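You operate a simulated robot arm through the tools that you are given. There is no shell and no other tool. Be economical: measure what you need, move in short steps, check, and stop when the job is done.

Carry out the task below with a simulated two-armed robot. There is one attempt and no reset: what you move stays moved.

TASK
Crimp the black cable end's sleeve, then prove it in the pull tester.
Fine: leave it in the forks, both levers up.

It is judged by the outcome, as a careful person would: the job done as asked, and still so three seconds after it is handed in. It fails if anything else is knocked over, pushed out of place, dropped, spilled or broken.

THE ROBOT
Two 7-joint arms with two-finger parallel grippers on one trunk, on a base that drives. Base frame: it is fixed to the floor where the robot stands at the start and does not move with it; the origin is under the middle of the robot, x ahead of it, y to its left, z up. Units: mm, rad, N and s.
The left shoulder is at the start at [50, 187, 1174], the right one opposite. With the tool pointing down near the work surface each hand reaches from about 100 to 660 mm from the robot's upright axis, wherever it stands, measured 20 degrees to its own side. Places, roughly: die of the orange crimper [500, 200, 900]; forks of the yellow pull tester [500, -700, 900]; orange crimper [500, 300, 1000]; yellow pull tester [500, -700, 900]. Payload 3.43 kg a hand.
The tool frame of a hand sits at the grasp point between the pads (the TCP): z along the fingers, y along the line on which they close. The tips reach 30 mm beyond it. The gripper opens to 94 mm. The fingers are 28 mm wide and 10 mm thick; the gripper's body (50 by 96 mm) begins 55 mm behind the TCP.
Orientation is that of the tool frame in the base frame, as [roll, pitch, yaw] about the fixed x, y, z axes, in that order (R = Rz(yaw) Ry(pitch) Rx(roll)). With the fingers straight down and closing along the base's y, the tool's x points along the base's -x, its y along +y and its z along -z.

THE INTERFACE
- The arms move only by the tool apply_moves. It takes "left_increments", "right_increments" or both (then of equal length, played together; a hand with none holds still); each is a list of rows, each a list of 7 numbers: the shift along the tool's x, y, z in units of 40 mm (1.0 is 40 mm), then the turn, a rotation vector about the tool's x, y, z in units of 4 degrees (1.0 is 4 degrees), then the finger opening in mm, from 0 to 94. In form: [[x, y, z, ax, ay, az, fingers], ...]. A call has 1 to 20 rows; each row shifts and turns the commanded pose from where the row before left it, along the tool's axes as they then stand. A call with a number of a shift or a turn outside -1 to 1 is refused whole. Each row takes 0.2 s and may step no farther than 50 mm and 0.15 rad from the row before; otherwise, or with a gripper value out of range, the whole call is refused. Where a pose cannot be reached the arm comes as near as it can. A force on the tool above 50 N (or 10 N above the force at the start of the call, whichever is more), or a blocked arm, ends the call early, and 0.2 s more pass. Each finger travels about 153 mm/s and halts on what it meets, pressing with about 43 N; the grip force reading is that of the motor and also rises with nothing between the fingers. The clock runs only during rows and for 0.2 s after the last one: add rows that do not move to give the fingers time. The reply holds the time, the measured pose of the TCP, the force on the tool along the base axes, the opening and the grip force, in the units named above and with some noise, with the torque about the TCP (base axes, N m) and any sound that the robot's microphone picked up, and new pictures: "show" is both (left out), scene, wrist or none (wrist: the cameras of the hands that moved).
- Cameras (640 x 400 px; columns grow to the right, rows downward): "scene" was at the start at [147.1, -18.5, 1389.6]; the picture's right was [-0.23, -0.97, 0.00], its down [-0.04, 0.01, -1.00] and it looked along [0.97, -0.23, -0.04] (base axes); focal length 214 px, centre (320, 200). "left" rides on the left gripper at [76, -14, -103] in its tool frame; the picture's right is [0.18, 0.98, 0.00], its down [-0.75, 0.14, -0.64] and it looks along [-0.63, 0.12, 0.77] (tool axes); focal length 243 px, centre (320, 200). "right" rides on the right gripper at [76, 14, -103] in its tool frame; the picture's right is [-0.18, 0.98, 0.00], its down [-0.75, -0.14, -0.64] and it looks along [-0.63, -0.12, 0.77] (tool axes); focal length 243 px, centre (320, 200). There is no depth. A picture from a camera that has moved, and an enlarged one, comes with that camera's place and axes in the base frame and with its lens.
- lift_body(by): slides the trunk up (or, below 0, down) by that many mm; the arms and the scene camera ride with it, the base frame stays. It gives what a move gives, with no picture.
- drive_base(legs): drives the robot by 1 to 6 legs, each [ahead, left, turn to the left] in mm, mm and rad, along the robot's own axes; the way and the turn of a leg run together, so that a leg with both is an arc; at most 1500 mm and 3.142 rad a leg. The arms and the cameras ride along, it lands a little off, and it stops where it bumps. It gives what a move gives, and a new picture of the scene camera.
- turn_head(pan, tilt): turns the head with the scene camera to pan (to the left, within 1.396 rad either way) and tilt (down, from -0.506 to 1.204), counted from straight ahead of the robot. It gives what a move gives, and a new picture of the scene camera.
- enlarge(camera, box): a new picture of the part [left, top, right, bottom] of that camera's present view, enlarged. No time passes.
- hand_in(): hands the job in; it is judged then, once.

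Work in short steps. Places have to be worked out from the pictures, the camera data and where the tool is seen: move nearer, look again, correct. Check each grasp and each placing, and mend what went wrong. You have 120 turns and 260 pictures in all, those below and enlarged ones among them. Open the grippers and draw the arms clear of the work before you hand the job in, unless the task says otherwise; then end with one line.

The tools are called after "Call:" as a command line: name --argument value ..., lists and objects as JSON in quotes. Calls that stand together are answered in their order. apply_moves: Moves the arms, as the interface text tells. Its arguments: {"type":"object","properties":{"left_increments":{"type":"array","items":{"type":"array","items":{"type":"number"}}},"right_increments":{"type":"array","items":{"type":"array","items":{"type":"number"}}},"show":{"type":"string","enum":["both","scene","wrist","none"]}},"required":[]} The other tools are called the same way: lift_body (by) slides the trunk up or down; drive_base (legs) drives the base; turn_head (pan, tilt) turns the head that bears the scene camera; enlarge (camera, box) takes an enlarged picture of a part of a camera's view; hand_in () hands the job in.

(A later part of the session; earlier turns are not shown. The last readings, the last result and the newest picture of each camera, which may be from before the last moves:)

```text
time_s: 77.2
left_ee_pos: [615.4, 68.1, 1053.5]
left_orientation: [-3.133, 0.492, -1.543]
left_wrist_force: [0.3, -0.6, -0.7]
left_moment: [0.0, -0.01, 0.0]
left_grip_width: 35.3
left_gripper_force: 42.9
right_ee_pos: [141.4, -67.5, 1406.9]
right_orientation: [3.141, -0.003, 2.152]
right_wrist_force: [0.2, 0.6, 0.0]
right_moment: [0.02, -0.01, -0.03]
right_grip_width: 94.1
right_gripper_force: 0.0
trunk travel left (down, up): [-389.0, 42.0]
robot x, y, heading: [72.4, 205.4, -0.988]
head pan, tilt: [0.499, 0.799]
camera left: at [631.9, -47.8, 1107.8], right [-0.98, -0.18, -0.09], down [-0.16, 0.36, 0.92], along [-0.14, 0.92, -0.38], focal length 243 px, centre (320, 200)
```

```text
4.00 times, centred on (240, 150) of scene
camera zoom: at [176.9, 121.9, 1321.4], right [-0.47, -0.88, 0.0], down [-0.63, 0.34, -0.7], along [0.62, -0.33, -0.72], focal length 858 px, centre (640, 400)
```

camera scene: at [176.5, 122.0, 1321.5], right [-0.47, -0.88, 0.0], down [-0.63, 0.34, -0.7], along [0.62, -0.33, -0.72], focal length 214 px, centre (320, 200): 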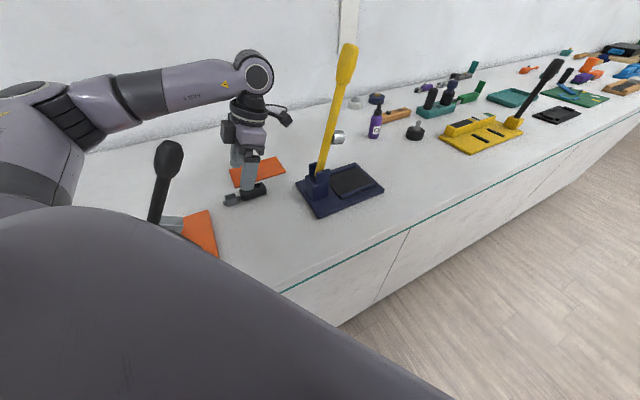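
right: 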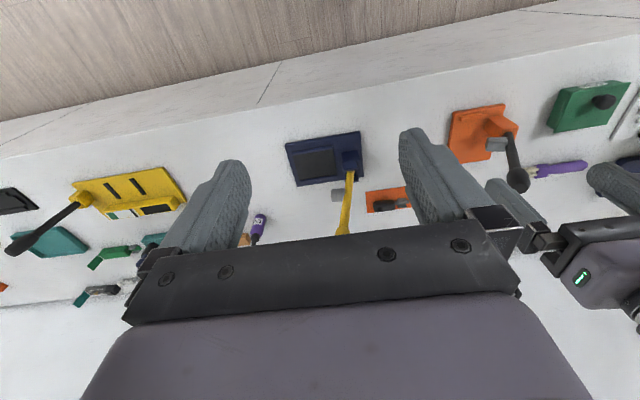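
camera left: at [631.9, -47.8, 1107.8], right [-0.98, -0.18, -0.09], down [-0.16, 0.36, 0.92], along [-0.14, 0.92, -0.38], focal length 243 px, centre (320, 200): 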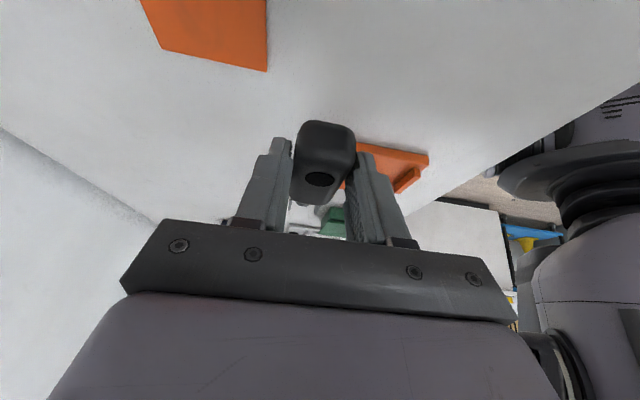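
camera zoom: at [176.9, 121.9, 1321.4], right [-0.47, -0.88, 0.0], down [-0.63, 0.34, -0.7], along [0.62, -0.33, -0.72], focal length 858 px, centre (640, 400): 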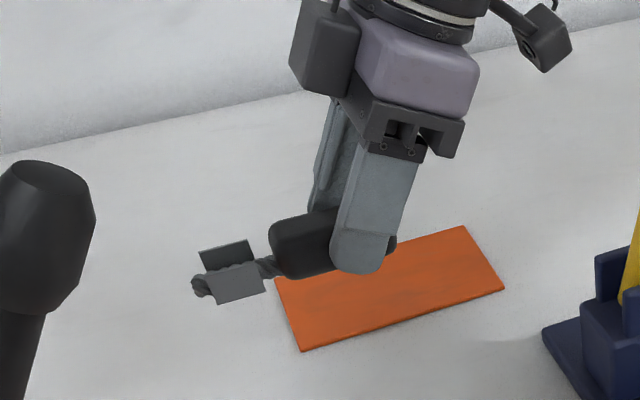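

The grip holds. I shift the hand to y≈100, midway between the two levers, then back the robot away from the bench.

Call:
apply_moves --left_increments '[[-0.35, 0, 0.19, 0, 0, 0, 10], [-0.35, 0, 0.19, 0, 0, 0, 10]]' --show "none"

Call:
drive_base --legs '[[-138, -208, 0]]'

```text
time_s: 77.8
left_ee_pos: [615.3, 98.8, 1053.5]
left_orientation: [-3.133, 0.493, -1.544]
left_wrist_force: [0.2, 0.1, -2.2]
left_moment: [-0.04, -0.05, 0.04]
left_grip_width: 35.3
left_gripper_force: 43.3
right_ee_pos: [140.8, -65.5, 1407.3]
right_orientation: [-3.14, -0.006, 2.152]
right_wrist_force: [-0.3, 0.5, -0.1]
right_moment: [0.01, 0.02, 0.0]
right_grip_width: 93.9
right_gripper_force: 0.1
trunk travel left (down, up): [-389.0, 42.0]
robot x, y, heading: [67.4, 205.8, -0.987]
head pan, tilt: [0.499, 0.799]
```

```text
time_s: 80.2
left_ee_pos: [369.8, 100.3, 1054.4]
left_orientation: [-3.132, 0.493, -1.544]
left_wrist_force: [-1.1, 0.3, -1.0]
left_moment: [-0.04, -0.02, -0.02]
left_grip_width: 35.4
left_gripper_force: 42.8
right_ee_pos: [-104.3, -65.1, 1407.2]
right_orientation: [3.141, -0.004, 2.154]
right_wrist_force: [-0.8, -0.4, -0.2]
right_moment: [0.01, -0.04, 0.03]
right_grip_width: 94.0
right_gripper_force: 0.0
trunk travel left (down, up): [-389.0, 42.0]
robot x, y, heading: [-172.6, 205.6, -0.983]
head pan, tilt: [0.499, 0.799]
camera scene: at [-68.5, 122.9, 1321.5], right [-0.47, -0.88, 0.0], down [-0.63, 0.33, -0.7], along [0.62, -0.33, -0.72], focal length 214 px, centre (320, 200)
```

scene: 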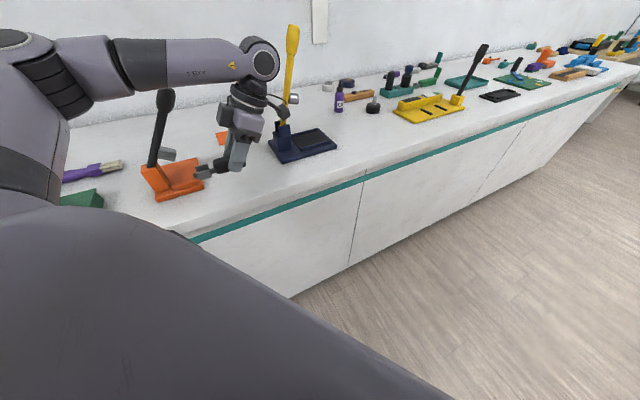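

Call:
drive_base --legs '[[356, -237, 0], [0, 0, 0.385]]'

Call:
apply_moves --left_increments '[[0, 0, 0, -0.474, 0, -0.88, 10], [0, 0, 0, -0.474, 0, -0.88, 10], [0, 0, 0, -0.474, 0, -0.88, 10], [0, 0, 0, -0.474, 0, -0.88, 10], [0, 0, 0, -0.474, 0, -0.88, 10], [0, 0, 0, -0.474, 0, -0.88, 10], [0, 0, 0, -0.474, 0, -0.88, 10], [0, 0, 0, -0.474, 0, -0.88, 10], [0, 0, 0, -0.474, 0, -0.88, 10], [0, 0, 0, -0.474, 0, -0.88, 10], [0, 0, 0, -0.474, 0, -0.88, 10], [0, 0, 0, -0.474, 0, -0.88, 10], [0, 0, 0, -0.474, 0, -0.88, 10], [0, 0, 0, -0.474, 0, -0.88, 10], [0, 0, 0, -0.474, 0, -0.88, 10], [0, 0, 0, -0.474, 0, -0.88, 10]]' --show "none"

```text
time_s: 84.1
left_ee_pos: [362.6, -111.4, 1054.4]
left_orientation: [-3.133, 0.495, -1.151]
left_wrist_force: [-0.1, -0.6, -1.2]
left_moment: [-0.07, 0.0, 0.03]
left_grip_width: 35.3
left_gripper_force: 43.0
right_ee_pos: [-11.5, -445.7, 1406.5]
right_orientation: [-3.142, -0.005, 2.547]
right_wrist_force: [-0.1, 0.8, 0.3]
right_moment: [-0.04, 0.0, -0.02]
right_grip_width: 94.0
right_gripper_force: 0.1
trunk travel left (down, up): [-389.0, 42.0]
robot x, y, heading: [-178.4, -217.5, -0.591]
head pan, tilt: [0.499, 0.799]
camera scene: at [-49.7, -257.7, 1321.5], right [-0.09, -1.0, 0.0], down [-0.71, 0.07, -0.7], along [0.69, -0.06, -0.72], focal length 214 px, centre (320, 200)
```

scene: 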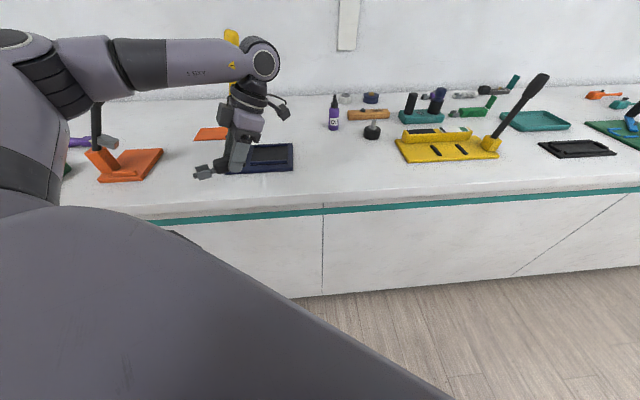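

```text
time_s: 87.5
left_ee_pos: [363.4, -111.7, 1054.6]
left_orientation: [-3.139, 0.486, -0.039]
left_wrist_force: [-0.1, 0.3, -1.5]
left_moment: [-0.01, 0.0, 0.02]
left_grip_width: 35.2
left_gripper_force: 43.2
right_ee_pos: [-11.3, -445.6, 1404.8]
right_orientation: [3.141, -0.005, 2.546]
right_wrist_force: [0.4, -0.5, -0.2]
right_moment: [0.0, 0.02, 0.01]
right_grip_width: 94.2
right_gripper_force: 0.0
trunk travel left (down, up): [-389.0, 42.0]
robot x, y, heading: [-180.7, -222.4, -0.593]
head pan, tilt: [0.499, 0.799]
```

Yaw is now about 0 (sleeve pointing to −x). I move the hand to y≈130 while still backed off.

Call:
apply_moves --left_increments '[[0, -0.86, 0, -0.24, 0, -0.44, 10], [0, -0.86, 0, 0, 0, 0, 10], [0, -0.86, 0, 0, 0, 0, 10], [0, -0.86, 0, 0, 0, 0, 10], [0, -0.86, 0, 0, 0, 0, 10], [0, -0.86, 0, 0, 0, 0, 10], [0, -0.86, 0, 0, 0, 0, 10]]' --show "both"

```text
time_s: 89.1
left_ee_pos: [388.3, 85.2, 1041.1]
left_orientation: [-3.139, 0.486, -0.003]
left_wrist_force: [0.5, -0.1, -1.3]
left_moment: [0.01, -0.04, -0.02]
left_grip_width: 35.5
left_gripper_force: 43.1
left hand out of reach, approached as far as the arm can: row 5, 6, 7
right_ee_pos: [-10.6, -445.9, 1406.9]
right_orientation: [3.14, -0.006, 2.544]
right_wrist_force: [0.3, 0.6, -0.9]
right_moment: [0.0, -0.01, -0.02]
right_grip_width: 94.0
right_gripper_force: 0.2
trunk travel left (down, up): [-389.0, 42.0]
robot x, y, heading: [-180.1, -221.3, -0.591]
head pan, tilt: [0.499, 0.799]
camera scene: at [-49.6, -257.7, 1321.5], right [-0.09, -1.0, 0.0], down [-0.71, 0.07, -0.7], along [0.69, -0.06, -0.72], focal length 214 px, centre (320, 200)
camera left: at [504.1, 98.4, 1095.9], right [0.16, -0.98, -0.09], down [-0.37, -0.14, 0.92], along [-0.92, -0.11, -0.38], focal length 243 px, centre (320, 200)
```

scene: 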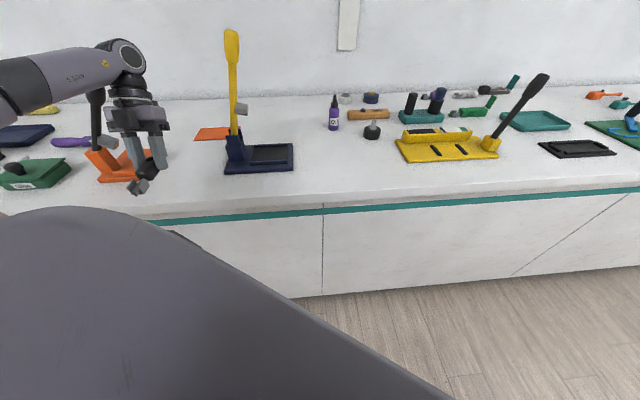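
left: 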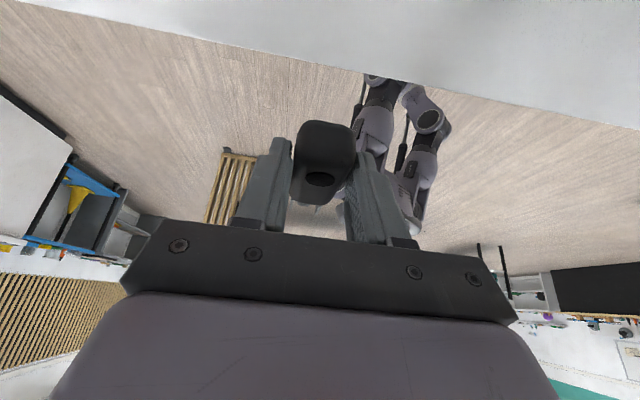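

The arm is near its reach. I drive the base back in by about (250, 40), bringing the hand over the bench between the two levers.

Call:
drive_base --legs '[[185, 172, 0]]'

Call:
enlarge --camera "left" --box '[160, 40, 480, 240]'

```text
time_s: 91.2
left_ee_pos: [637.1, 125.2, 1041.2]
left_orientation: [-3.14, 0.488, 0.003]
left_wrist_force: [-0.6, 0.6, -1.4]
left_moment: [0.0, -0.01, 0.0]
left_grip_width: 35.3
left_gripper_force: 43.1
right_ee_pos: [241.9, -408.3, 1407.1]
right_orientation: [3.14, -0.006, 2.552]
right_wrist_force: [-0.2, 0.4, 0.3]
right_moment: [0.02, 0.03, 0.0]
right_grip_width: 93.9
right_gripper_force: 0.1
trunk travel left (down, up): [-389.0, 42.0]
robot x, y, heading: [72.1, -182.9, -0.584]
head pan, tilt: [0.499, 0.799]
camera scene: at [201.4, -219.5, 1321.4], right [-0.09, -1.0, 0.0], down [-0.71, 0.06, -0.7], along [0.69, -0.06, -0.72], focal length 214 px, centre (320, 200)
```

scene: 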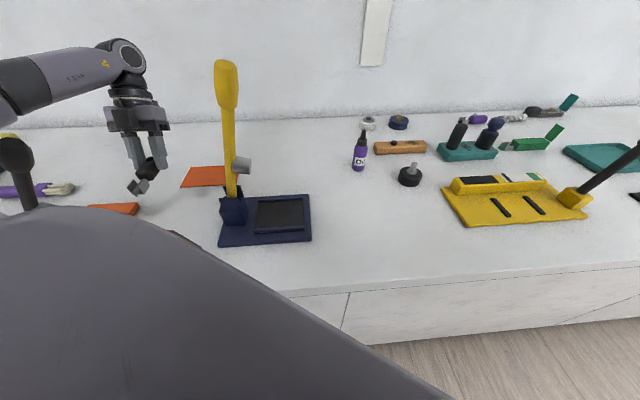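

```text
2.00 times, centred on (320, 140) of left
camera zoom: at [752.9, 139.4, 1095.9], right [0.16, -0.98, -0.09], down [-0.36, -0.14, 0.92], along [-0.92, -0.12, -0.38], focal length 485 px, centre (320, 320)
```

zoom: 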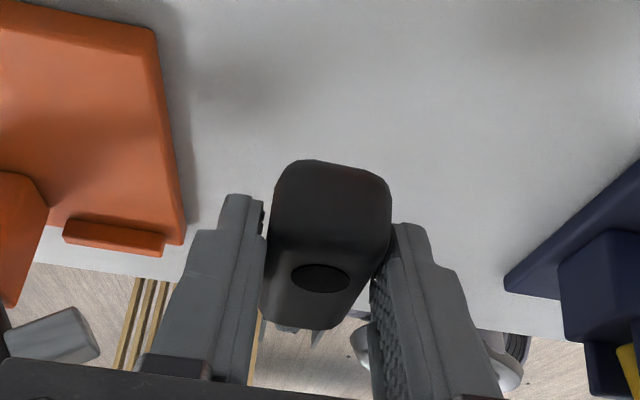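

Refined from three views: plate top z≈928, x 455–612; lever plane x≈505; jaw comes down near y≈230. I lower the cable to just above plate height while still at the right of the plate, and pan the head toward the crimper.

Call:
apply_moves --left_increments '[[-0.1, 0, 0.72, 0, 0, 0, 10], [-0.1, 0, 0.72, 0, 0, 0, 10], [-0.1, 0, 0.72, 0, 0, 0, 10]]' --show "none"

Call:
turn_head --pan 1.35 --tilt 0.6

Call:
enlarge --camera "left" --box '[40, 40, 440, 290]'

```text
time_s: 92.0
left_ee_pos: [584.5, 126.5, 969.0]
left_orientation: [-3.14, 0.489, 0.004]
left_wrist_force: [0.4, -1.1, -0.7]
left_moment: [0.02, 0.01, 0.02]
left_grip_width: 35.5
left_gripper_force: 43.2
right_ee_pos: [241.1, -407.2, 1407.7]
right_orientation: [3.14, -0.007, 2.551]
right_wrist_force: [0.9, -0.1, -0.4]
right_moment: [0.01, 0.02, -0.05]
right_grip_width: 94.0
right_gripper_force: 0.0
trunk travel left (down, up): [-389.0, 42.0]
robot x, y, heading: [74.5, -178.8, -0.589]
head pan, tilt: [0.499, 0.799]
```

```text
time_s: 93.2
left_ee_pos: [583.7, 126.0, 969.6]
left_orientation: [-3.14, 0.487, 0.004]
left_wrist_force: [-0.5, -0.4, -2.0]
left_moment: [0.0, 0.0, -0.05]
left_grip_width: 35.2
left_gripper_force: 42.2
right_ee_pos: [240.3, -407.8, 1407.4]
right_orientation: [3.14, -0.004, 2.551]
right_wrist_force: [0.2, -0.6, 1.1]
right_moment: [0.01, 0.03, 0.03]
right_grip_width: 94.3
right_gripper_force: 0.1
trunk travel left (down, up): [-389.0, 42.0]
robot x, y, heading: [70.8, -183.2, -0.585]
head pan, tilt: [1.349, 0.6]
camera scene: at [184.5, -151.6, 1338.3], right [0.69, -0.72, 0.0], down [-0.41, -0.39, -0.82], along [0.6, 0.57, -0.57], focal length 214 px, centre (320, 200)
```

scene: 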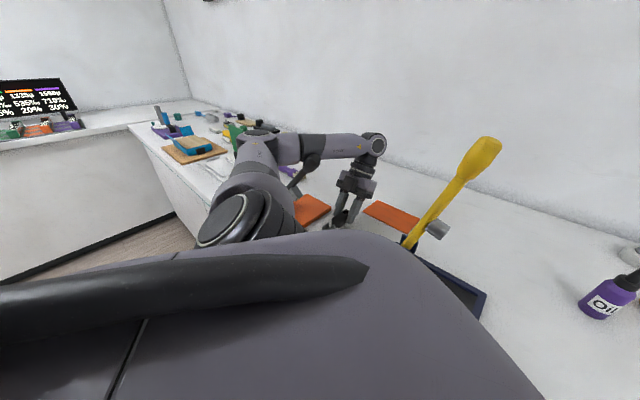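

```text
1.60 times, centred on (240, 165) of left
camera zoom: at [699.8, 140.0, 1024.4], right [0.16, -0.98, -0.09], down [-0.36, -0.14, 0.92], along [-0.92, -0.12, -0.38], focal length 388 px, centre (448, 256)
```

zoom: 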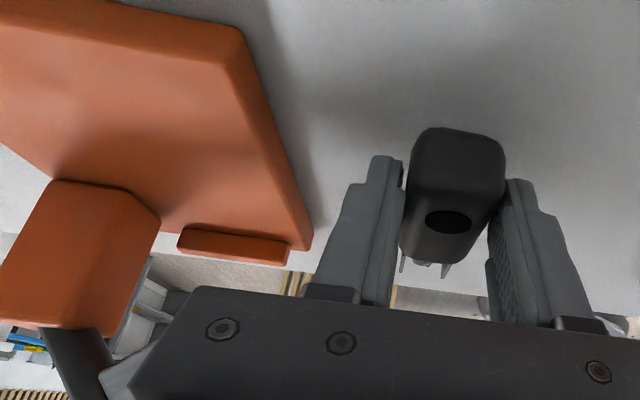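

Call:
enlarge --camera "scene" --box '[260, 120, 420, 240]'

```text
3.33 times, centred on (340, 180) of scene
camera zoom: at [184.5, -151.6, 1338.3], right [0.69, -0.72, 0.0], down [-0.41, -0.39, -0.82], along [0.6, 0.57, -0.57], focal length 715 px, centre (253, 267)
```

zoom: 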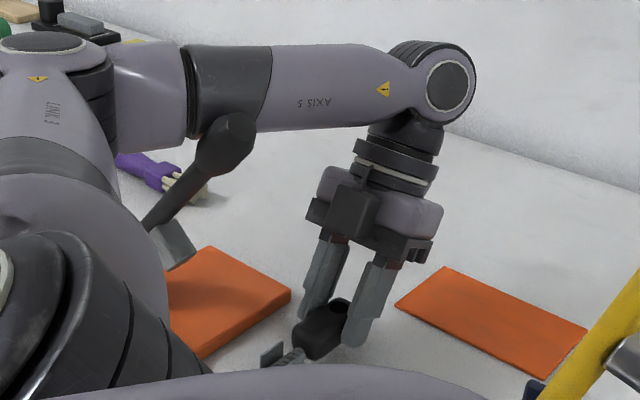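

The enlarged view shows the forearm running very close past the raised lever, because this arm's elbow bulges left. I'll back out the same way and come in from the robot's left side instead, so the elbow bulges away from the lever.

Call:
apply_moves --left_increments '[[0.1, 0, -0.72, 0, 0, 0, 10], [0.1, 0, -0.72, 0, 0, 0, 10], [0.1, 0, -0.72, 0, 0, 0, 10]]' --show "none"

Call:
drive_base --legs '[[-312, -208, 0]]'

Call:
drive_base --legs '[[-318, 478, 0]]'

```text
time_s: 94.0
left_ee_pos: [634.9, 124.4, 1035.2]
left_orientation: [-3.137, 0.489, 0.004]
left_wrist_force: [0.1, -0.7, -0.7]
left_moment: [0.02, -0.04, 0.02]
left_grip_width: 35.6
left_gripper_force: 43.0
left hand out of reach, approached as far as the arm can: row 2
right_ee_pos: [240.3, -407.8, 1407.2]
right_orientation: [3.14, -0.006, 2.551]
right_wrist_force: [0.0, 0.5, 0.0]
right_moment: [0.01, 0.0, -0.02]
right_grip_width: 94.2
right_gripper_force: 0.1
trunk travel left (down, up): [-389.0, 42.0]
robot x, y, heading: [71.3, -183.4, -0.587]
head pan, tilt: [1.349, 0.6]
```

```text
time_s: 96.4
left_ee_pos: [267.1, 124.5, 1035.3]
left_orientation: [-3.139, 0.488, 0.011]
left_wrist_force: [-0.4, -0.6, -0.2]
left_moment: [0.01, -0.02, -0.01]
left_grip_width: 35.4
left_gripper_force: 43.2
right_ee_pos: [-124.6, -410.8, 1406.3]
right_orientation: [3.142, -0.006, 2.559]
right_wrist_force: [0.2, 0.3, 0.1]
right_moment: [0.0, 0.01, 0.01]
right_grip_width: 93.9
right_gripper_force: 0.0
trunk travel left (down, up): [-389.0, 42.0]
robot x, y, heading: [-294.0, -187.5, -0.579]
head pan, tilt: [1.349, 0.6]
camera scene: at [-181.4, -154.9, 1338.4], right [0.7, -0.72, 0.0], down [-0.41, -0.39, -0.83], along [0.59, 0.57, -0.56], focal length 214 px, centre (320, 200)
```

scene: 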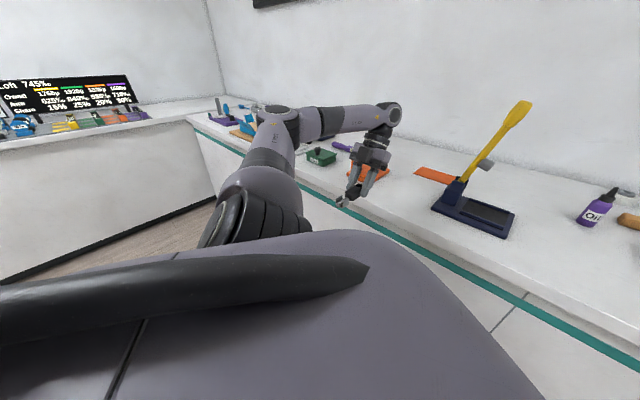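

```text
time_s: 101.1
left_ee_pos: [269.3, 695.8, 1034.7]
left_orientation: [-3.14, 0.485, 0.002]
left_wrist_force: [-0.1, 0.3, -1.5]
left_moment: [0.01, -0.02, -0.03]
left_grip_width: 35.3
left_gripper_force: 43.2
right_ee_pos: [-125.5, 164.1, 1406.4]
right_orientation: [3.141, -0.005, 2.551]
right_wrist_force: [0.0, -0.3, -0.6]
right_moment: [0.01, -0.03, 0.0]
right_grip_width: 93.9
right_gripper_force: 0.1
trunk travel left (down, up): [-389.0, 42.0]
robot x, y, heading: [-293.3, 387.7, -0.586]
head pan, tilt: [1.349, 0.6]
camera scene: at [-181.5, 420.0, 1338.4], right [0.69, -0.72, 0.0], down [-0.41, -0.39, -0.82], along [0.6, 0.57, -0.57], focal length 214 px, centre (320, 200)
```

scene: 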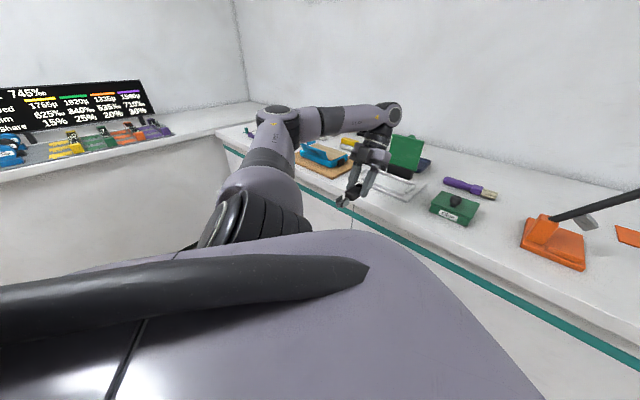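

Clear. Now I swing the hand over to y≈370 while backed off, and aim the head ahead.

Call:
apply_moves --left_increments '[[0, 0.82, 0, 0, 0, 0, 10], [0, 0.82, 0, 0, 0, 0, 10], [0, 0.82, 0, 0, 0, 0, 10], [0, 0.82, 0, 0, 0, 0, 10], [0, 0.82, 0, 0, 0, 0, 10], [0, 0.82, 0, 0, 0, 0, 10], [0, 0.82, 0, 0, 0, 0, 10], [0, 0.82, 0, 0, 0, 0, 10], [0, 0.82, 0, 0, 0, 0, 10], [0, 0.75, 0, 0, 0, 0, 10]]' --show "none"

Call:
turn_head --pan 0.45 --tilt 0.6

```text
time_s: 103.3
left_ee_pos: [271.8, 371.4, 1033.6]
left_orientation: [-3.138, 0.487, 0.003]
left_wrist_force: [-0.2, -1.0, -1.6]
left_moment: [-0.02, 0.0, 0.02]
left_grip_width: 35.3
left_gripper_force: 42.8
right_ee_pos: [-126.2, 162.4, 1406.1]
right_orientation: [-3.141, -0.005, 2.549]
right_wrist_force: [0.7, 0.5, -0.5]
right_moment: [0.03, 0.01, 0.01]
right_grip_width: 94.1
right_gripper_force: 0.0
trunk travel left (down, up): [-389.0, 42.0]
robot x, y, heading: [-293.5, 389.9, -0.587]
head pan, tilt: [1.349, 0.6]
```

```text
time_s: 104.5
left_ee_pos: [271.6, 372.8, 1033.2]
left_orientation: [-3.14, 0.486, 0.002]
left_wrist_force: [-0.2, 0.1, -1.4]
left_moment: [-0.02, -0.02, -0.02]
left_grip_width: 35.5
left_gripper_force: 43.7
right_ee_pos: [-126.4, 163.0, 1408.1]
right_orientation: [-3.141, -0.005, 2.551]
right_wrist_force: [-0.3, -0.2, 0.4]
right_moment: [0.03, 0.01, -0.02]
right_grip_width: 94.2
right_gripper_force: 0.0
trunk travel left (down, up): [-389.0, 42.0]
robot x, y, heading: [-294.6, 388.9, -0.59]
head pan, tilt: [0.45, 0.6]
camera scene: at [-157.9, 346.8, 1338.4], right [-0.14, -0.99, 0.0], down [-0.56, 0.08, -0.83], along [0.82, -0.11, -0.57], focal length 214 px, centre (320, 200)
```

scene: 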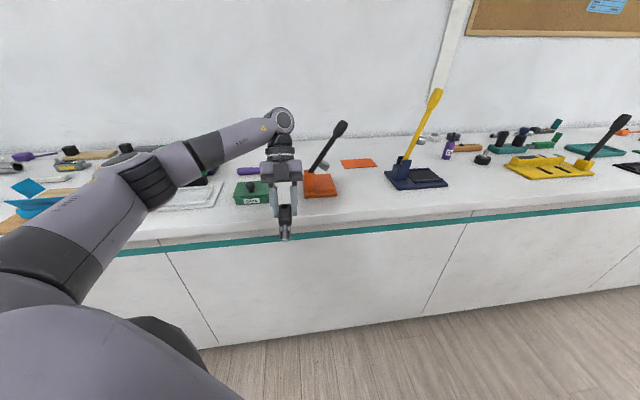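

The arm now comes from the left. I drive in 365 mm with the hand passing left of the crimper.

Call:
drive_base --legs '[[303, 203, 0]]'

Call:
enlarge --camera "scene" --box '[240, 80, 400, 240]'

```text
time_s: 107.1
left_ee_pos: [638.2, 371.2, 1032.9]
left_orientation: [-3.138, 0.487, -0.004]
left_wrist_force: [-0.3, -0.9, -1.3]
left_moment: [0.0, -0.05, 0.01]
left_grip_width: 35.6
left_gripper_force: 42.8
right_ee_pos: [240.8, 165.9, 1407.3]
right_orientation: [3.141, -0.006, 2.543]
right_wrist_force: [-0.9, -0.9, 0.5]
right_moment: [0.03, -0.02, -0.01]
right_grip_width: 94.1
right_gripper_force: 0.2
trunk travel left (down, up): [-389.0, 42.0]
robot x, y, heading: [71.3, 390.1, -0.594]
head pan, tilt: [0.45, 0.6]
stopped in leg 1: the robot was blocked; the commanded pose is now the measured one
camera scene: at [208.5, 349.2, 1338.5], right [-0.14, -0.99, 0.0], down [-0.56, 0.08, -0.83], along [0.82, -0.12, -0.56], focal length 214 px, centre (320, 200)
```

scene: 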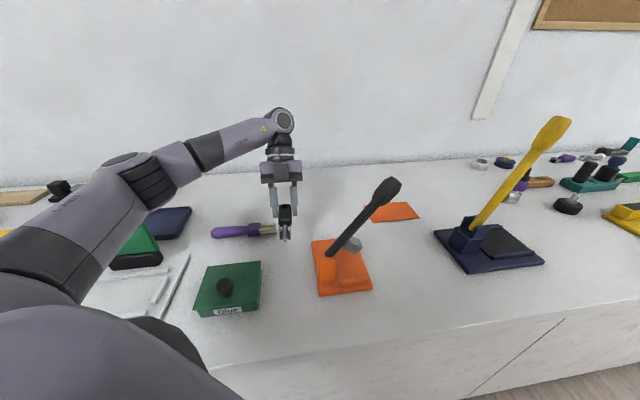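

```text
2.50 times, centred on (320, 160) of scene
camera zoom: at [208.5, 349.2, 1338.5], right [-0.14, -0.99, 0.0], down [-0.56, 0.08, -0.83], along [0.82, -0.12, -0.56], focal length 536 px, centre (320, 300)
```

zoom: 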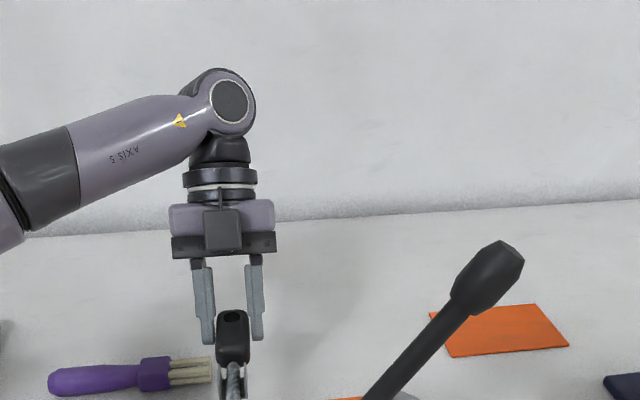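

A clear view, and the arm is well away from the lever. I move the hand to y≈234 (beyond the lever in x) and lower to about z 972.

Call:
apply_moves --left_increments '[[0, 0.86, 0, 0, 0, 0, 10], [0, 0.86, 0, 0, 0, 0, 10], [0, 0.86, 0, 0, 0, 0, 10], [0, 0.86, 0, 0, 0, 0, 10], [0.36, 0, 0.67, 0, 0, 0, 10], [0.36, 0, 0.67, 0, 0, 0, 10]]' --show "both"

Call:
enlarge --camera "scene" --box '[280, 160, 440, 300]'

Call:
enlarge --camera "left" --box '[160, 40, 480, 240]'

```text
time_s: 108.5
left_ee_pos: [637.3, 231.9, 970.7]
left_orientation: [-3.139, 0.486, -0.004]
left_wrist_force: [0.5, 0.3, -0.5]
left_moment: [0.0, -0.03, -0.01]
left_grip_width: 35.5
left_gripper_force: 43.0
right_ee_pos: [239.1, 165.3, 1407.0]
right_orientation: [-3.14, -0.005, 2.546]
right_wrist_force: [-0.6, -0.4, 0.2]
right_moment: [-0.01, 0.01, 0.0]
right_grip_width: 94.0
right_gripper_force: 0.0
trunk travel left (down, up): [-389.0, 42.0]
robot x, y, heading: [74.0, 393.9, -0.593]
head pan, tilt: [0.45, 0.6]
camera scene: at [209.1, 348.8, 1338.4], right [-0.14, -0.99, 0.0], down [-0.56, 0.08, -0.83], along [0.82, -0.12, -0.56], focal length 214 px, centre (320, 200)
camera left: at [753.8, 246.2, 1026.0], right [0.16, -0.98, -0.09], down [-0.37, -0.14, 0.92], along [-0.92, -0.11, -0.38], focal length 243 px, centre (320, 200)
```

scene: 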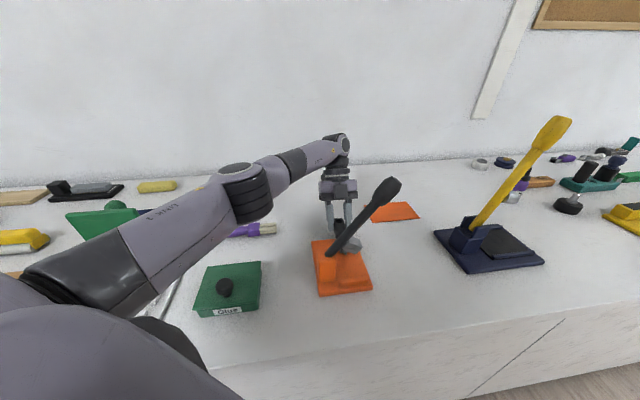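
left: 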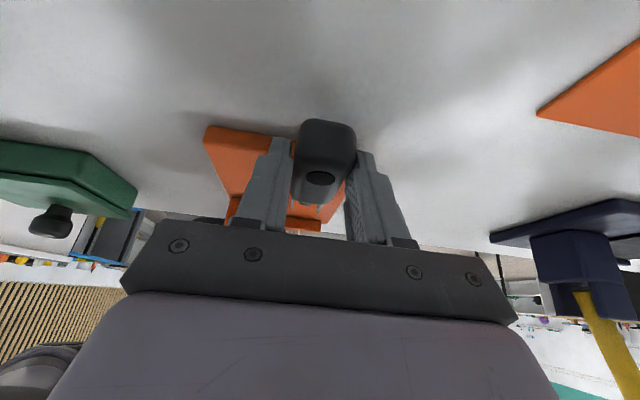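

```text
2.86 times, centred on (360, 230) of scene
camera zoom: at [209.1, 348.8, 1338.4], right [-0.14, -0.99, 0.0], down [-0.56, 0.08, -0.83], along [0.82, -0.12, -0.56], focal length 613 px, centre (206, 114)
```

zoom: 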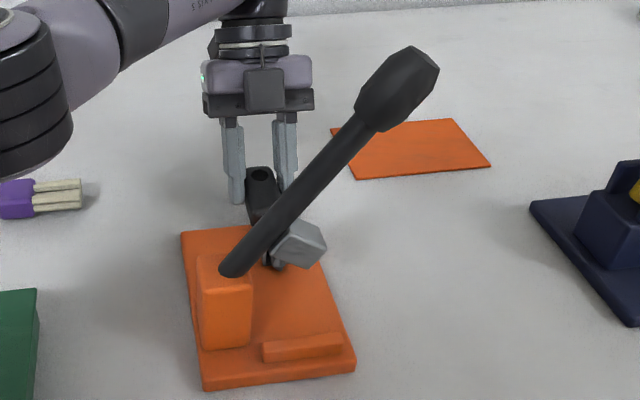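

```text
2.00 times, centred on (320, 140) of left
camera zoom: at [753.8, 246.2, 1026.0], right [0.16, -0.98, -0.09], down [-0.37, -0.14, 0.92], along [-0.92, -0.11, -0.38], focal length 485 px, centre (320, 320)
```

zoom: 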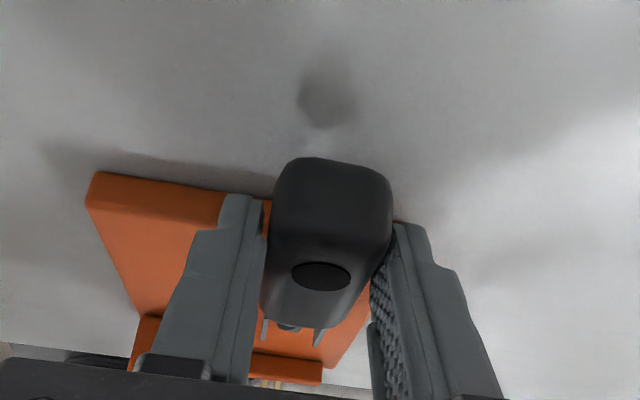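

The scene camera is consistent here: jaw centre about (505, 238, 1017); lowered, it should land near (505, 231). The cable is level with y≈232; I slide it −62 mm in x under the raised jaw, then look.

Call:
apply_moves --left_increments '[[-0.45, 0, 0.24, 0, 0, 0, 10], [-0.45, 0, 0.24, 0, 0, 0, 10], [-0.45, 0, 0.24, 0, 0, 0, 10], [0, 0, 0, 0, 0, 0, 10]]' --show "none"

Call:
enlarge --camera "scene" --box '[300, 180, 420, 300]'

Call:
enlarge --camera "left" --box '[160, 40, 480, 240]'

```text
time_s: 109.5
left_ee_pos: [577.2, 232.7, 969.9]
left_orientation: [-3.14, 0.487, -0.002]
left_wrist_force: [2.2, 1.0, 4.6]
left_moment: [0.03, 0.46, -0.04]
left_grip_width: 35.3
left_gripper_force: 43.4
right_ee_pos: [239.5, 166.6, 1407.0]
right_orientation: [3.142, -0.006, 2.544]
right_wrist_force: [0.7, -0.5, 0.1]
right_moment: [0.0, -0.01, -0.01]
right_grip_width: 94.0
right_gripper_force: 0.0
trunk travel left (down, up): [-389.0, 42.0]
robot x, y, heading: [73.5, 394.4, -0.593]
head pan, tilt: [0.45, 0.6]
```

```text
3.33 times, centred on (360, 240) of scene
camera zoom: at [209.0, 349.4, 1338.4], right [-0.14, -0.99, 0.0], down [-0.56, 0.08, -0.83], along [0.82, -0.12, -0.56], focal length 715 px, centre (187, 67)
```

zoom: 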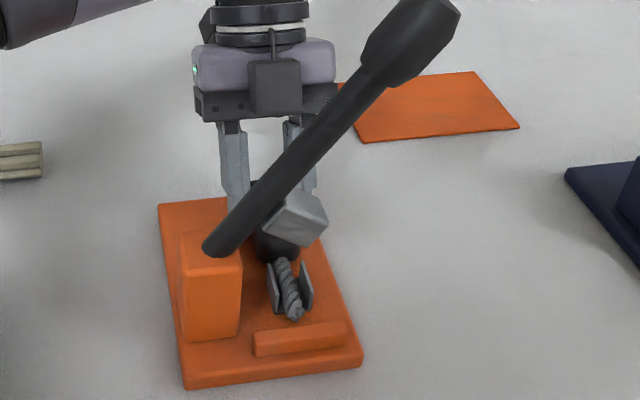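

```text
2.00 times, centred on (320, 140) of left
camera zoom: at [692.5, 246.9, 1025.5], right [0.16, -0.98, -0.09], down [-0.37, -0.14, 0.92], along [-0.92, -0.11, -0.38], focal length 485 px, centre (320, 320)
```

zoom: 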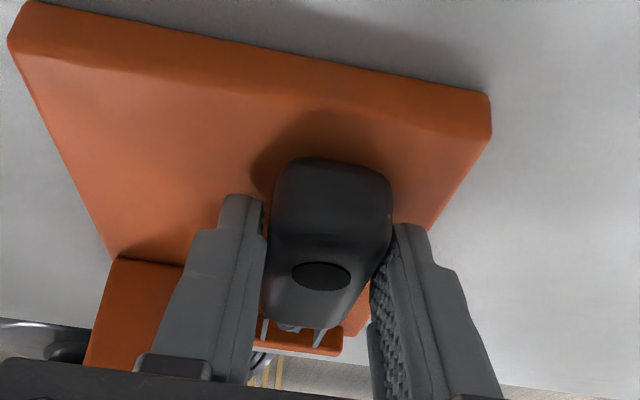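

The sleeve is at about (507, 237), tip just short of the front bar and centred on it, with light contact on the plate. I settle 2 mm lower and open the fingers gently.

Call:
apply_moves --left_increments '[[0.02, 0, 0.04, 0, 0, 0, 10], [0, 0, 0, 0, 0, 0, 30]]' --show "none"

Call:
apply_moves --left_increments '[[0, 0, 0, 0, 0, 0, 40], [0, 0, 0, 0, 0, 0, 50], [0, 0, 0, 0, 0, 0, 60], [0, 0, 0, 0, 0, 0, 60]]' --show "none"

Call:
enlarge --camera "scene" --box '[300, 180, 420, 300]'

Call:
enlarge --camera "left" --box '[160, 40, 480, 240]'

```text
time_s: 110.1
left_ee_pos: [577.0, 232.7, 971.5]
left_orientation: [-3.141, 0.488, -0.007]
left_wrist_force: [-1.5, -0.4, 10.3]
left_moment: [0.02, 0.93, 0.03]
left_grip_width: 35.5
left_gripper_force: 42.7
right_ee_pos: [239.5, 165.6, 1407.4]
right_orientation: [-3.141, -0.005, 2.544]
right_wrist_force: [0.8, -0.7, 0.7]
right_moment: [-0.01, 0.01, -0.01]
right_grip_width: 94.2
right_gripper_force: 0.0
trunk travel left (down, up): [-389.0, 42.0]
robot x, y, heading: [77.2, 392.5, -0.597]
head pan, tilt: [0.45, 0.6]
```

```text
time_s: 111.1
left_ee_pos: [577.8, 233.8, 969.0]
left_orientation: [-3.14, 0.487, -0.006]
left_wrist_force: [-0.5, -0.4, -0.8]
left_moment: [0.01, 0.04, 0.0]
left_grip_width: 59.9
left_gripper_force: 0.1
right_ee_pos: [240.6, 166.3, 1406.1]
right_orientation: [-3.141, -0.005, 2.543]
right_wrist_force: [0.3, -0.5, -0.6]
right_moment: [0.03, -0.03, -0.02]
right_grip_width: 94.0
right_gripper_force: 0.1
trunk travel left (down, up): [-389.0, 42.0]
robot x, y, heading: [72.4, 393.2, -0.592]
head pan, tilt: [0.45, 0.6]
```

```text
3.33 times, centred on (360, 240) of scene
camera zoom: at [209.1, 349.2, 1338.3], right [-0.14, -0.99, 0.0], down [-0.56, 0.08, -0.83], along [0.82, -0.12, -0.56], focal length 715 px, centre (187, 67)
```

zoom: 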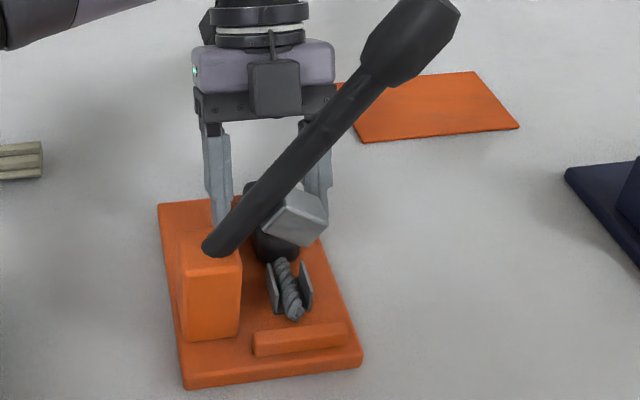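

```text
2.00 times, centred on (320, 140) of left
camera zoom: at [693.2, 246.7, 1023.9], right [0.16, -0.98, -0.09], down [-0.37, -0.14, 0.92], along [-0.92, -0.11, -0.38], focal length 485 px, centre (320, 320)
```

zoom: 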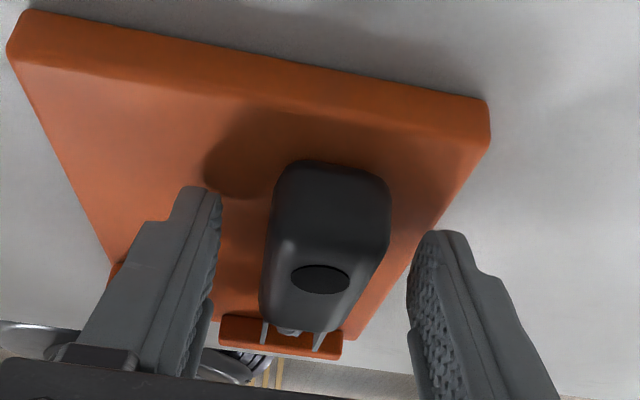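

The cable stays in place. I withdraw the left hand along its fingers and to the left, and bring the right hand, closed, to just above the crimper knob.

Call:
apply_moves --left_increments '[[0, 0, -0.5, 0, 0, 0, 60], [0, 0, -1, 0, 0, 0, 60], [0, 0, -1, 0, 0, 0, 60], [0, -0.8, -0.5, 0, 0, 0, 60], [0, -1, 0, 0, 0, 0, 60], [0, -1, 0, 0, 0, 0, 60]]' --show "none"

Call:
apply_moves --right_increments '[[-0.53, 0.53, 0.53, 0, 0, 0, 0], [-0.53, 0.53, 0.53, 0, 0, 0, 0], [-0.53, 0.53, 0.53, 0, 0, 0, 0], [-0.53, 0.53, 0.53, 0, 0, 0, 0], [-0.53, 0.53, 0.53, 0, 0, 0, 0], [-0.53, 0.53, 0.53, 0, 0, 0, 0], [-0.53, 0.53, 0.53, 0, 0, 0, 0], [-0.53, 0.53, 0.53, 0, 0, 0, 0], [-0.53, 0.53, 0.53, 0, 0, 0, 0]]' --show "both"

Call:
enlarge --camera "scene" --box '[280, 100, 480, 300]'

```text
time_s: 112.5
left_ee_pos: [634.7, 346.1, 1071.2]
left_orientation: [-3.14, 0.487, -0.006]
left_wrist_force: [-0.2, 0.2, 0.1]
left_moment: [0.0, 0.0, 0.02]
left_grip_width: 59.9
left_gripper_force: 0.0
right_ee_pos: [240.5, 167.3, 1406.1]
right_orientation: [-3.141, -0.004, 2.547]
right_wrist_force: [-0.5, -0.1, 0.1]
right_moment: [-0.03, 0.0, -0.03]
right_grip_width: 93.9
right_gripper_force: 0.1
trunk travel left (down, up): [-389.0, 42.0]
robot x, y, heading: [74.2, 393.1, -0.592]
head pan, tilt: [0.45, 0.6]
```

```text
time_s: 114.7
left_ee_pos: [634.1, 344.1, 1072.5]
left_orientation: [-3.139, 0.487, -0.007]
left_wrist_force: [0.2, 0.7, -0.1]
left_moment: [0.0, 0.0, 0.0]
left_grip_width: 59.8
left_gripper_force: 0.1
right_ee_pos: [502.5, 161.9, 1235.1]
right_orientation: [3.084, -0.003, 2.456]
right_wrist_force: [0.0, 0.5, 0.1]
right_moment: [-0.01, 0.0, 0.04]
right_grip_width: 0.1
right_gripper_force: 33.3
right hand out of reach, approached as far as the arm can: row 9
trunk travel left (down, up): [-389.0, 42.0]
robot x, y, heading: [71.1, 391.2, -0.601]
head pan, tilt: [0.45, 0.6]
stopped in row 9 (right hand): the arm was blocked; the commanded pose is now the measured one
camera scene: at [209.1, 349.5, 1338.4], right [-0.14, -0.99, 0.0], down [-0.56, 0.08, -0.83], along [0.82, -0.12, -0.56], focal length 214 px, centre (320, 200)
camera right: at [450.8, 216.9, 1338.5], right [0.76, 0.64, 0.06], down [0.47, -0.62, 0.63], along [0.44, -0.46, -0.77], focal length 243 px, centre (320, 200)
```

scene: 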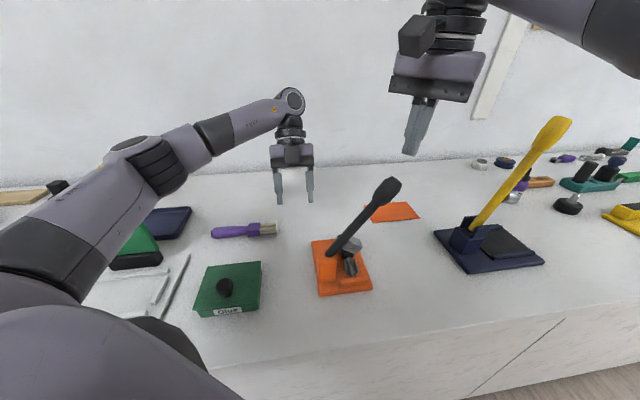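
right: 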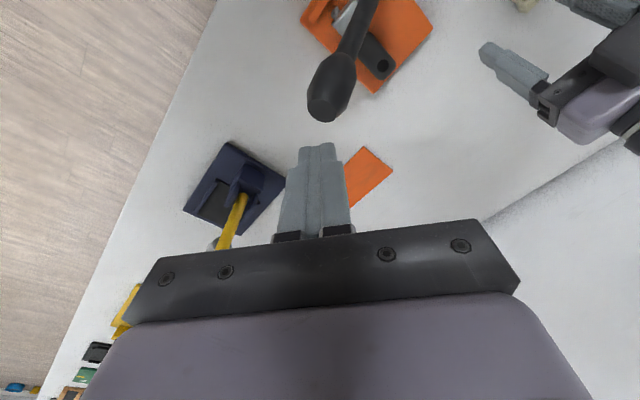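

```text
2.00 times, centred on (380, 200) of scene
camera zoom: at [209.1, 349.5, 1338.4], right [-0.14, -0.99, 0.0], down [-0.56, 0.08, -0.83], along [0.82, -0.12, -0.56], focal length 429 px, centre (200, 200)
```

zoom: 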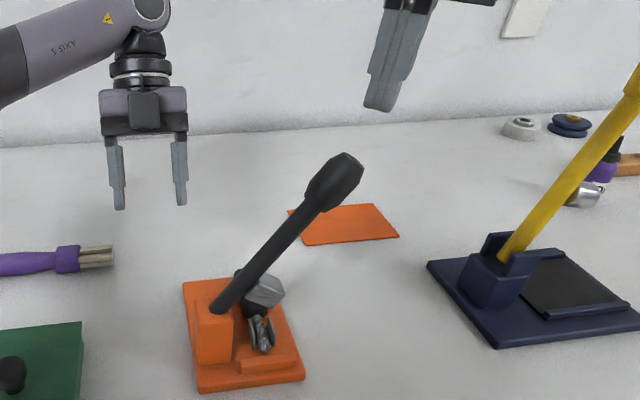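

The right arm is blocked reaching that far left, so I draw it back and use the left hand for the lever. I stand the left hand upright, close it, and bring it over the knob at about (505, 209, 1216).

Call:
apply_moves --right_increments '[[0.5, -0.5, -0.5, 0, 0, 0, 0], [0.5, -0.5, -0.5, 0, 0, 0, 0], [0.5, -0.5, -0.5, 0, 0, 0, 0], [0.5, -0.5, -0.5, 0, 0, 0, 0], [0.5, -0.5, -0.5, 0, 0, 0, 0], [0.5, -0.5, -0.3, 0, 0, 0, 0], [0.5, -0.5, -0.3, 0, 0, 0, 0]]' --left_increments '[[0, 0, 0, 0, 1, 0, 20], [0, 0, 0, 0, 1, 0, 0], [0, 0, 0, 0, 1, 0, 0], [0, 0, 0, 0, 1, 0, 0], [0, 0, 0, 0, 1, 0, 0], [0, 0, 0, 0, 1, 0, 0], [0, 0, 0, 0, 1, 0, 0]]' --show "none"

Call:
apply_moves --left_increments '[[-0.65, 0, -0.72, 0, 0, 0, 0], [-0.65, 0, -0.72, 0, 0, 0, 0], [-0.65, 0, -0.72, 0, 0, 0, 0], [-0.65, 0, -0.72, 0, 0, 0, 0], [-0.65, 0, -0.72, 0, 0, 0, 0], [0, 0.85, 0, 0, 0, 0, 0], [0, 0.85, 0, 0, 0, 0, 0], [0, 0.85, 0, 0, 0, 0, 0], [0, 0.85, 0, 0, 0, 0, 0]]' --show "both"

Call:
enlarge --camera "scene" --box '[280, 100, 480, 300]'

```text
time_s: 116.3
left_ee_pos: [633.3, 344.3, 1071.5]
left_orientation: [-3.139, -0.004, -0.005]
left_wrist_force: [0.1, -0.3, -0.5]
left_moment: [0.03, -0.01, -0.01]
left_grip_width: 0.0
left_gripper_force: 33.3
right_ee_pos: [302.2, 138.3, 1348.7]
right_orientation: [3.085, -0.003, 2.459]
right_wrist_force: [-0.9, -0.9, -0.9]
right_moment: [0.01, -0.02, 0.02]
right_grip_width: 0.1
right_gripper_force: 33.3
trunk travel left (down, up): [-389.0, 42.0]
robot x, y, heading: [74.8, 392.7, -0.598]
head pan, tilt: [0.45, 0.6]
```

```text
time_s: 118.3
left_ee_pos: [506.9, 207.7, 1214.3]
left_orientation: [-3.138, -0.003, -0.007]
left_wrist_force: [0.7, -0.6, 0.4]
left_moment: [0.02, 0.02, 0.02]
left_grip_width: 0.0
left_gripper_force: 32.8
right_ee_pos: [302.2, 136.5, 1348.8]
right_orientation: [3.085, -0.004, 2.458]
right_wrist_force: [0.2, 0.1, 0.4]
right_moment: [0.02, 0.05, 0.03]
right_grip_width: 0.1
right_gripper_force: 33.1
trunk travel left (down, up): [-389.0, 42.0]
robot x, y, heading: [71.1, 392.1, -0.595]
head pan, tilt: [0.45, 0.6]
camera scene: at [208.8, 348.2, 1338.4], right [-0.14, -0.99, 0.0], down [-0.56, 0.08, -0.83], along [0.82, -0.12, -0.56], focal length 214 px, centre (320, 200)
camera left: at [582.5, 221.0, 1317.5], right [0.18, -0.98, 0.0], down [-0.76, -0.14, 0.64], along [-0.63, -0.11, -0.77], focal length 243 px, centre (320, 200)
```

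scene: 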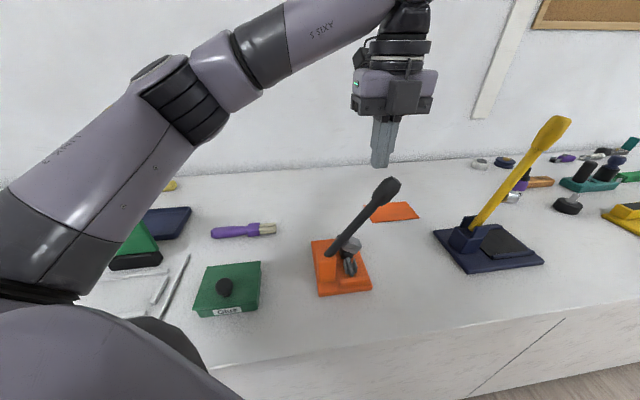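
left: 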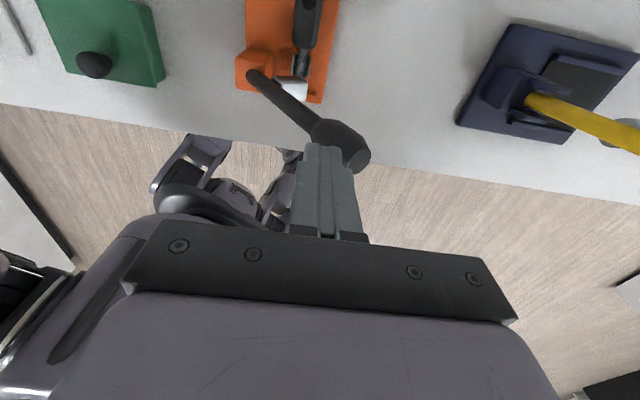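

```text
2.00 times, centred on (380, 200) of scene
camera zoom: at [208.8, 348.2, 1338.4], right [-0.14, -0.99, 0.0], down [-0.56, 0.08, -0.83], along [0.82, -0.12, -0.56], focal length 429 px, centre (200, 200)
```

zoom: 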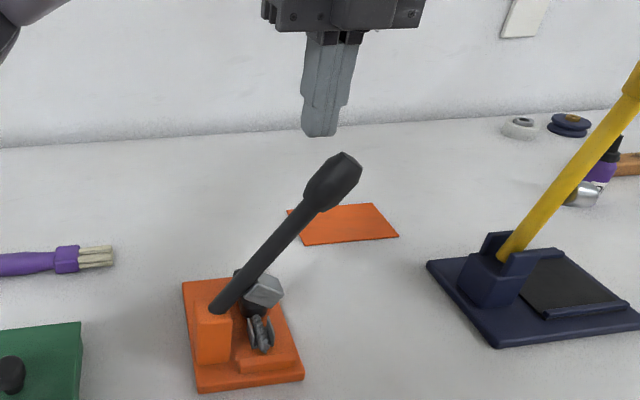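

The fingertips are just above and left of the knob. I push it down along its arc to about 65–70° and check the jaw over the sleeve before contact.

Call:
apply_moves --left_increments '[[0, 0.08, 0.95, 0, 0, 0, 0], [0, 0.62, 0.62, 0, 0, 0, 0], [0, 0.5, 0.62, 0, 0, 0, 0], [0, 0.37, 0.55, 0, 0, 0, 0], [0, 0.3, 0.57, 0, 0, 0, 0]]' --show "wrist"

Call:
enlarge --camera "scene" --box '[280, 140, 440, 300]'

```text
time_s: 119.5
left_ee_pos: [506.3, 136.9, 1081.3]
left_orientation: [-3.139, 0.0, -0.007]
left_wrist_force: [-0.4, 0.0, 0.8]
left_moment: [0.01, 0.01, 0.03]
left_grip_width: 0.0
left_gripper_force: 32.5
right_ee_pos: [303.6, 138.6, 1347.6]
right_orientation: [3.086, -0.005, 2.459]
right_wrist_force: [0.0, 0.2, -0.4]
right_moment: [0.01, -0.01, -0.01]
right_grip_width: 0.0
right_gripper_force: 33.1
trunk travel left (down, up): [-389.0, 42.0]
robot x, y, heading: [68.4, 395.4, -0.593]
head pan, tilt: [0.45, 0.6]
camera left: at [582.2, 149.1, 1184.0], right [0.18, -0.98, 0.0], down [-0.76, -0.14, 0.64], along [-0.63, -0.11, -0.77], focal length 243 px, centre (320, 200)
```

left: 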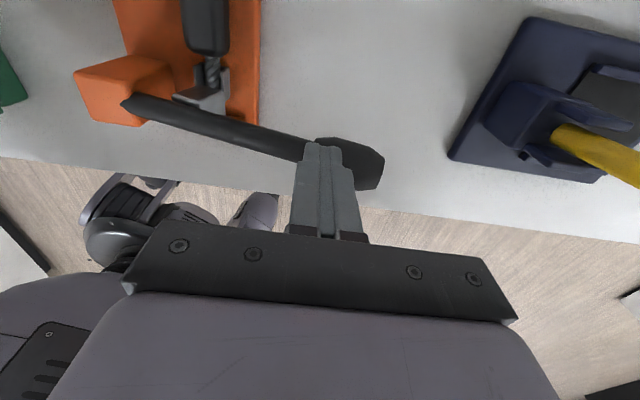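

```text
2.50 times, centred on (360, 220) of scene
camera zoom: at [209.1, 348.7, 1338.4], right [-0.14, -0.99, 0.0], down [-0.56, 0.08, -0.82], along [0.82, -0.12, -0.57], focal length 536 px, centre (220, 150)
```

zoom: 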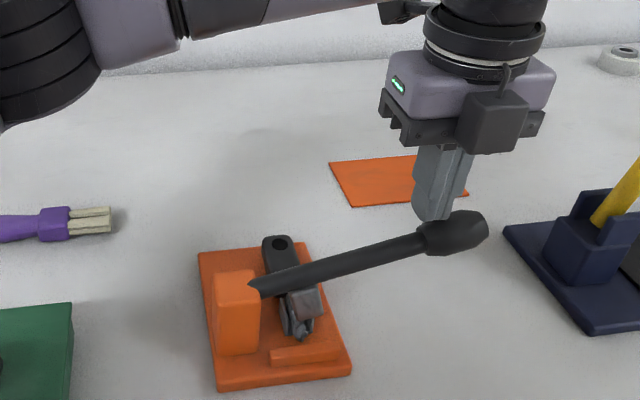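

Call:
enlarge --camera "left" --box '[100, 0, 300, 125]'

Call:
enlarge --camera "scene" --box '[325, 220, 385, 295]'

```text
3.20 times, centred on (200, 62) of left
camera zoom: at [582.2, 149.1, 1184.0], right [0.18, -0.98, 0.0], down [-0.76, -0.14, 0.64], along [-0.63, -0.11, -0.77], focal length 776 px, centre (704, 640)
```

zoom: 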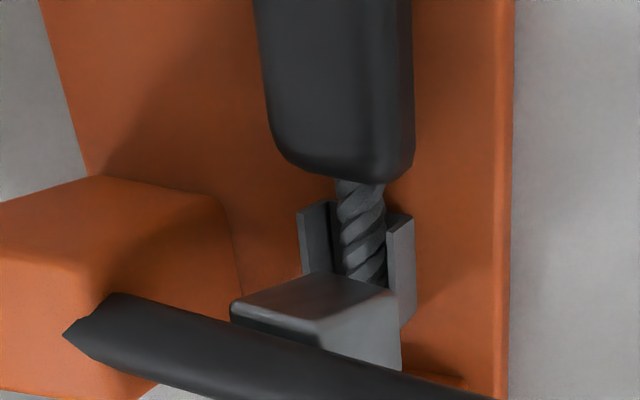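

```text
5.33 times, centred on (355, 258) of scene
camera zoom: at [209.1, 348.7, 1338.4], right [-0.14, -0.99, 0.0], down [-0.56, 0.08, -0.82], along [0.82, -0.12, -0.57], focal length 1144 px, centre (133, -107)
```

zoom: 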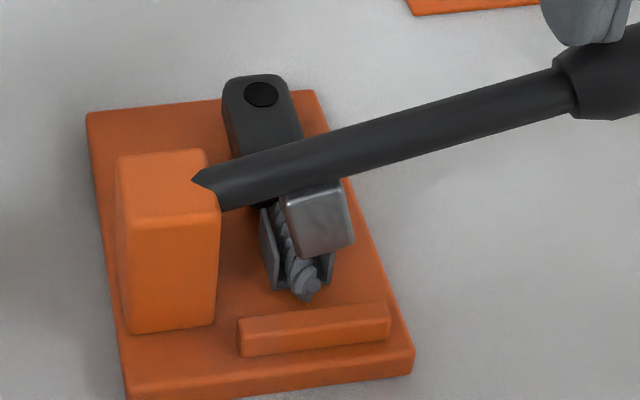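

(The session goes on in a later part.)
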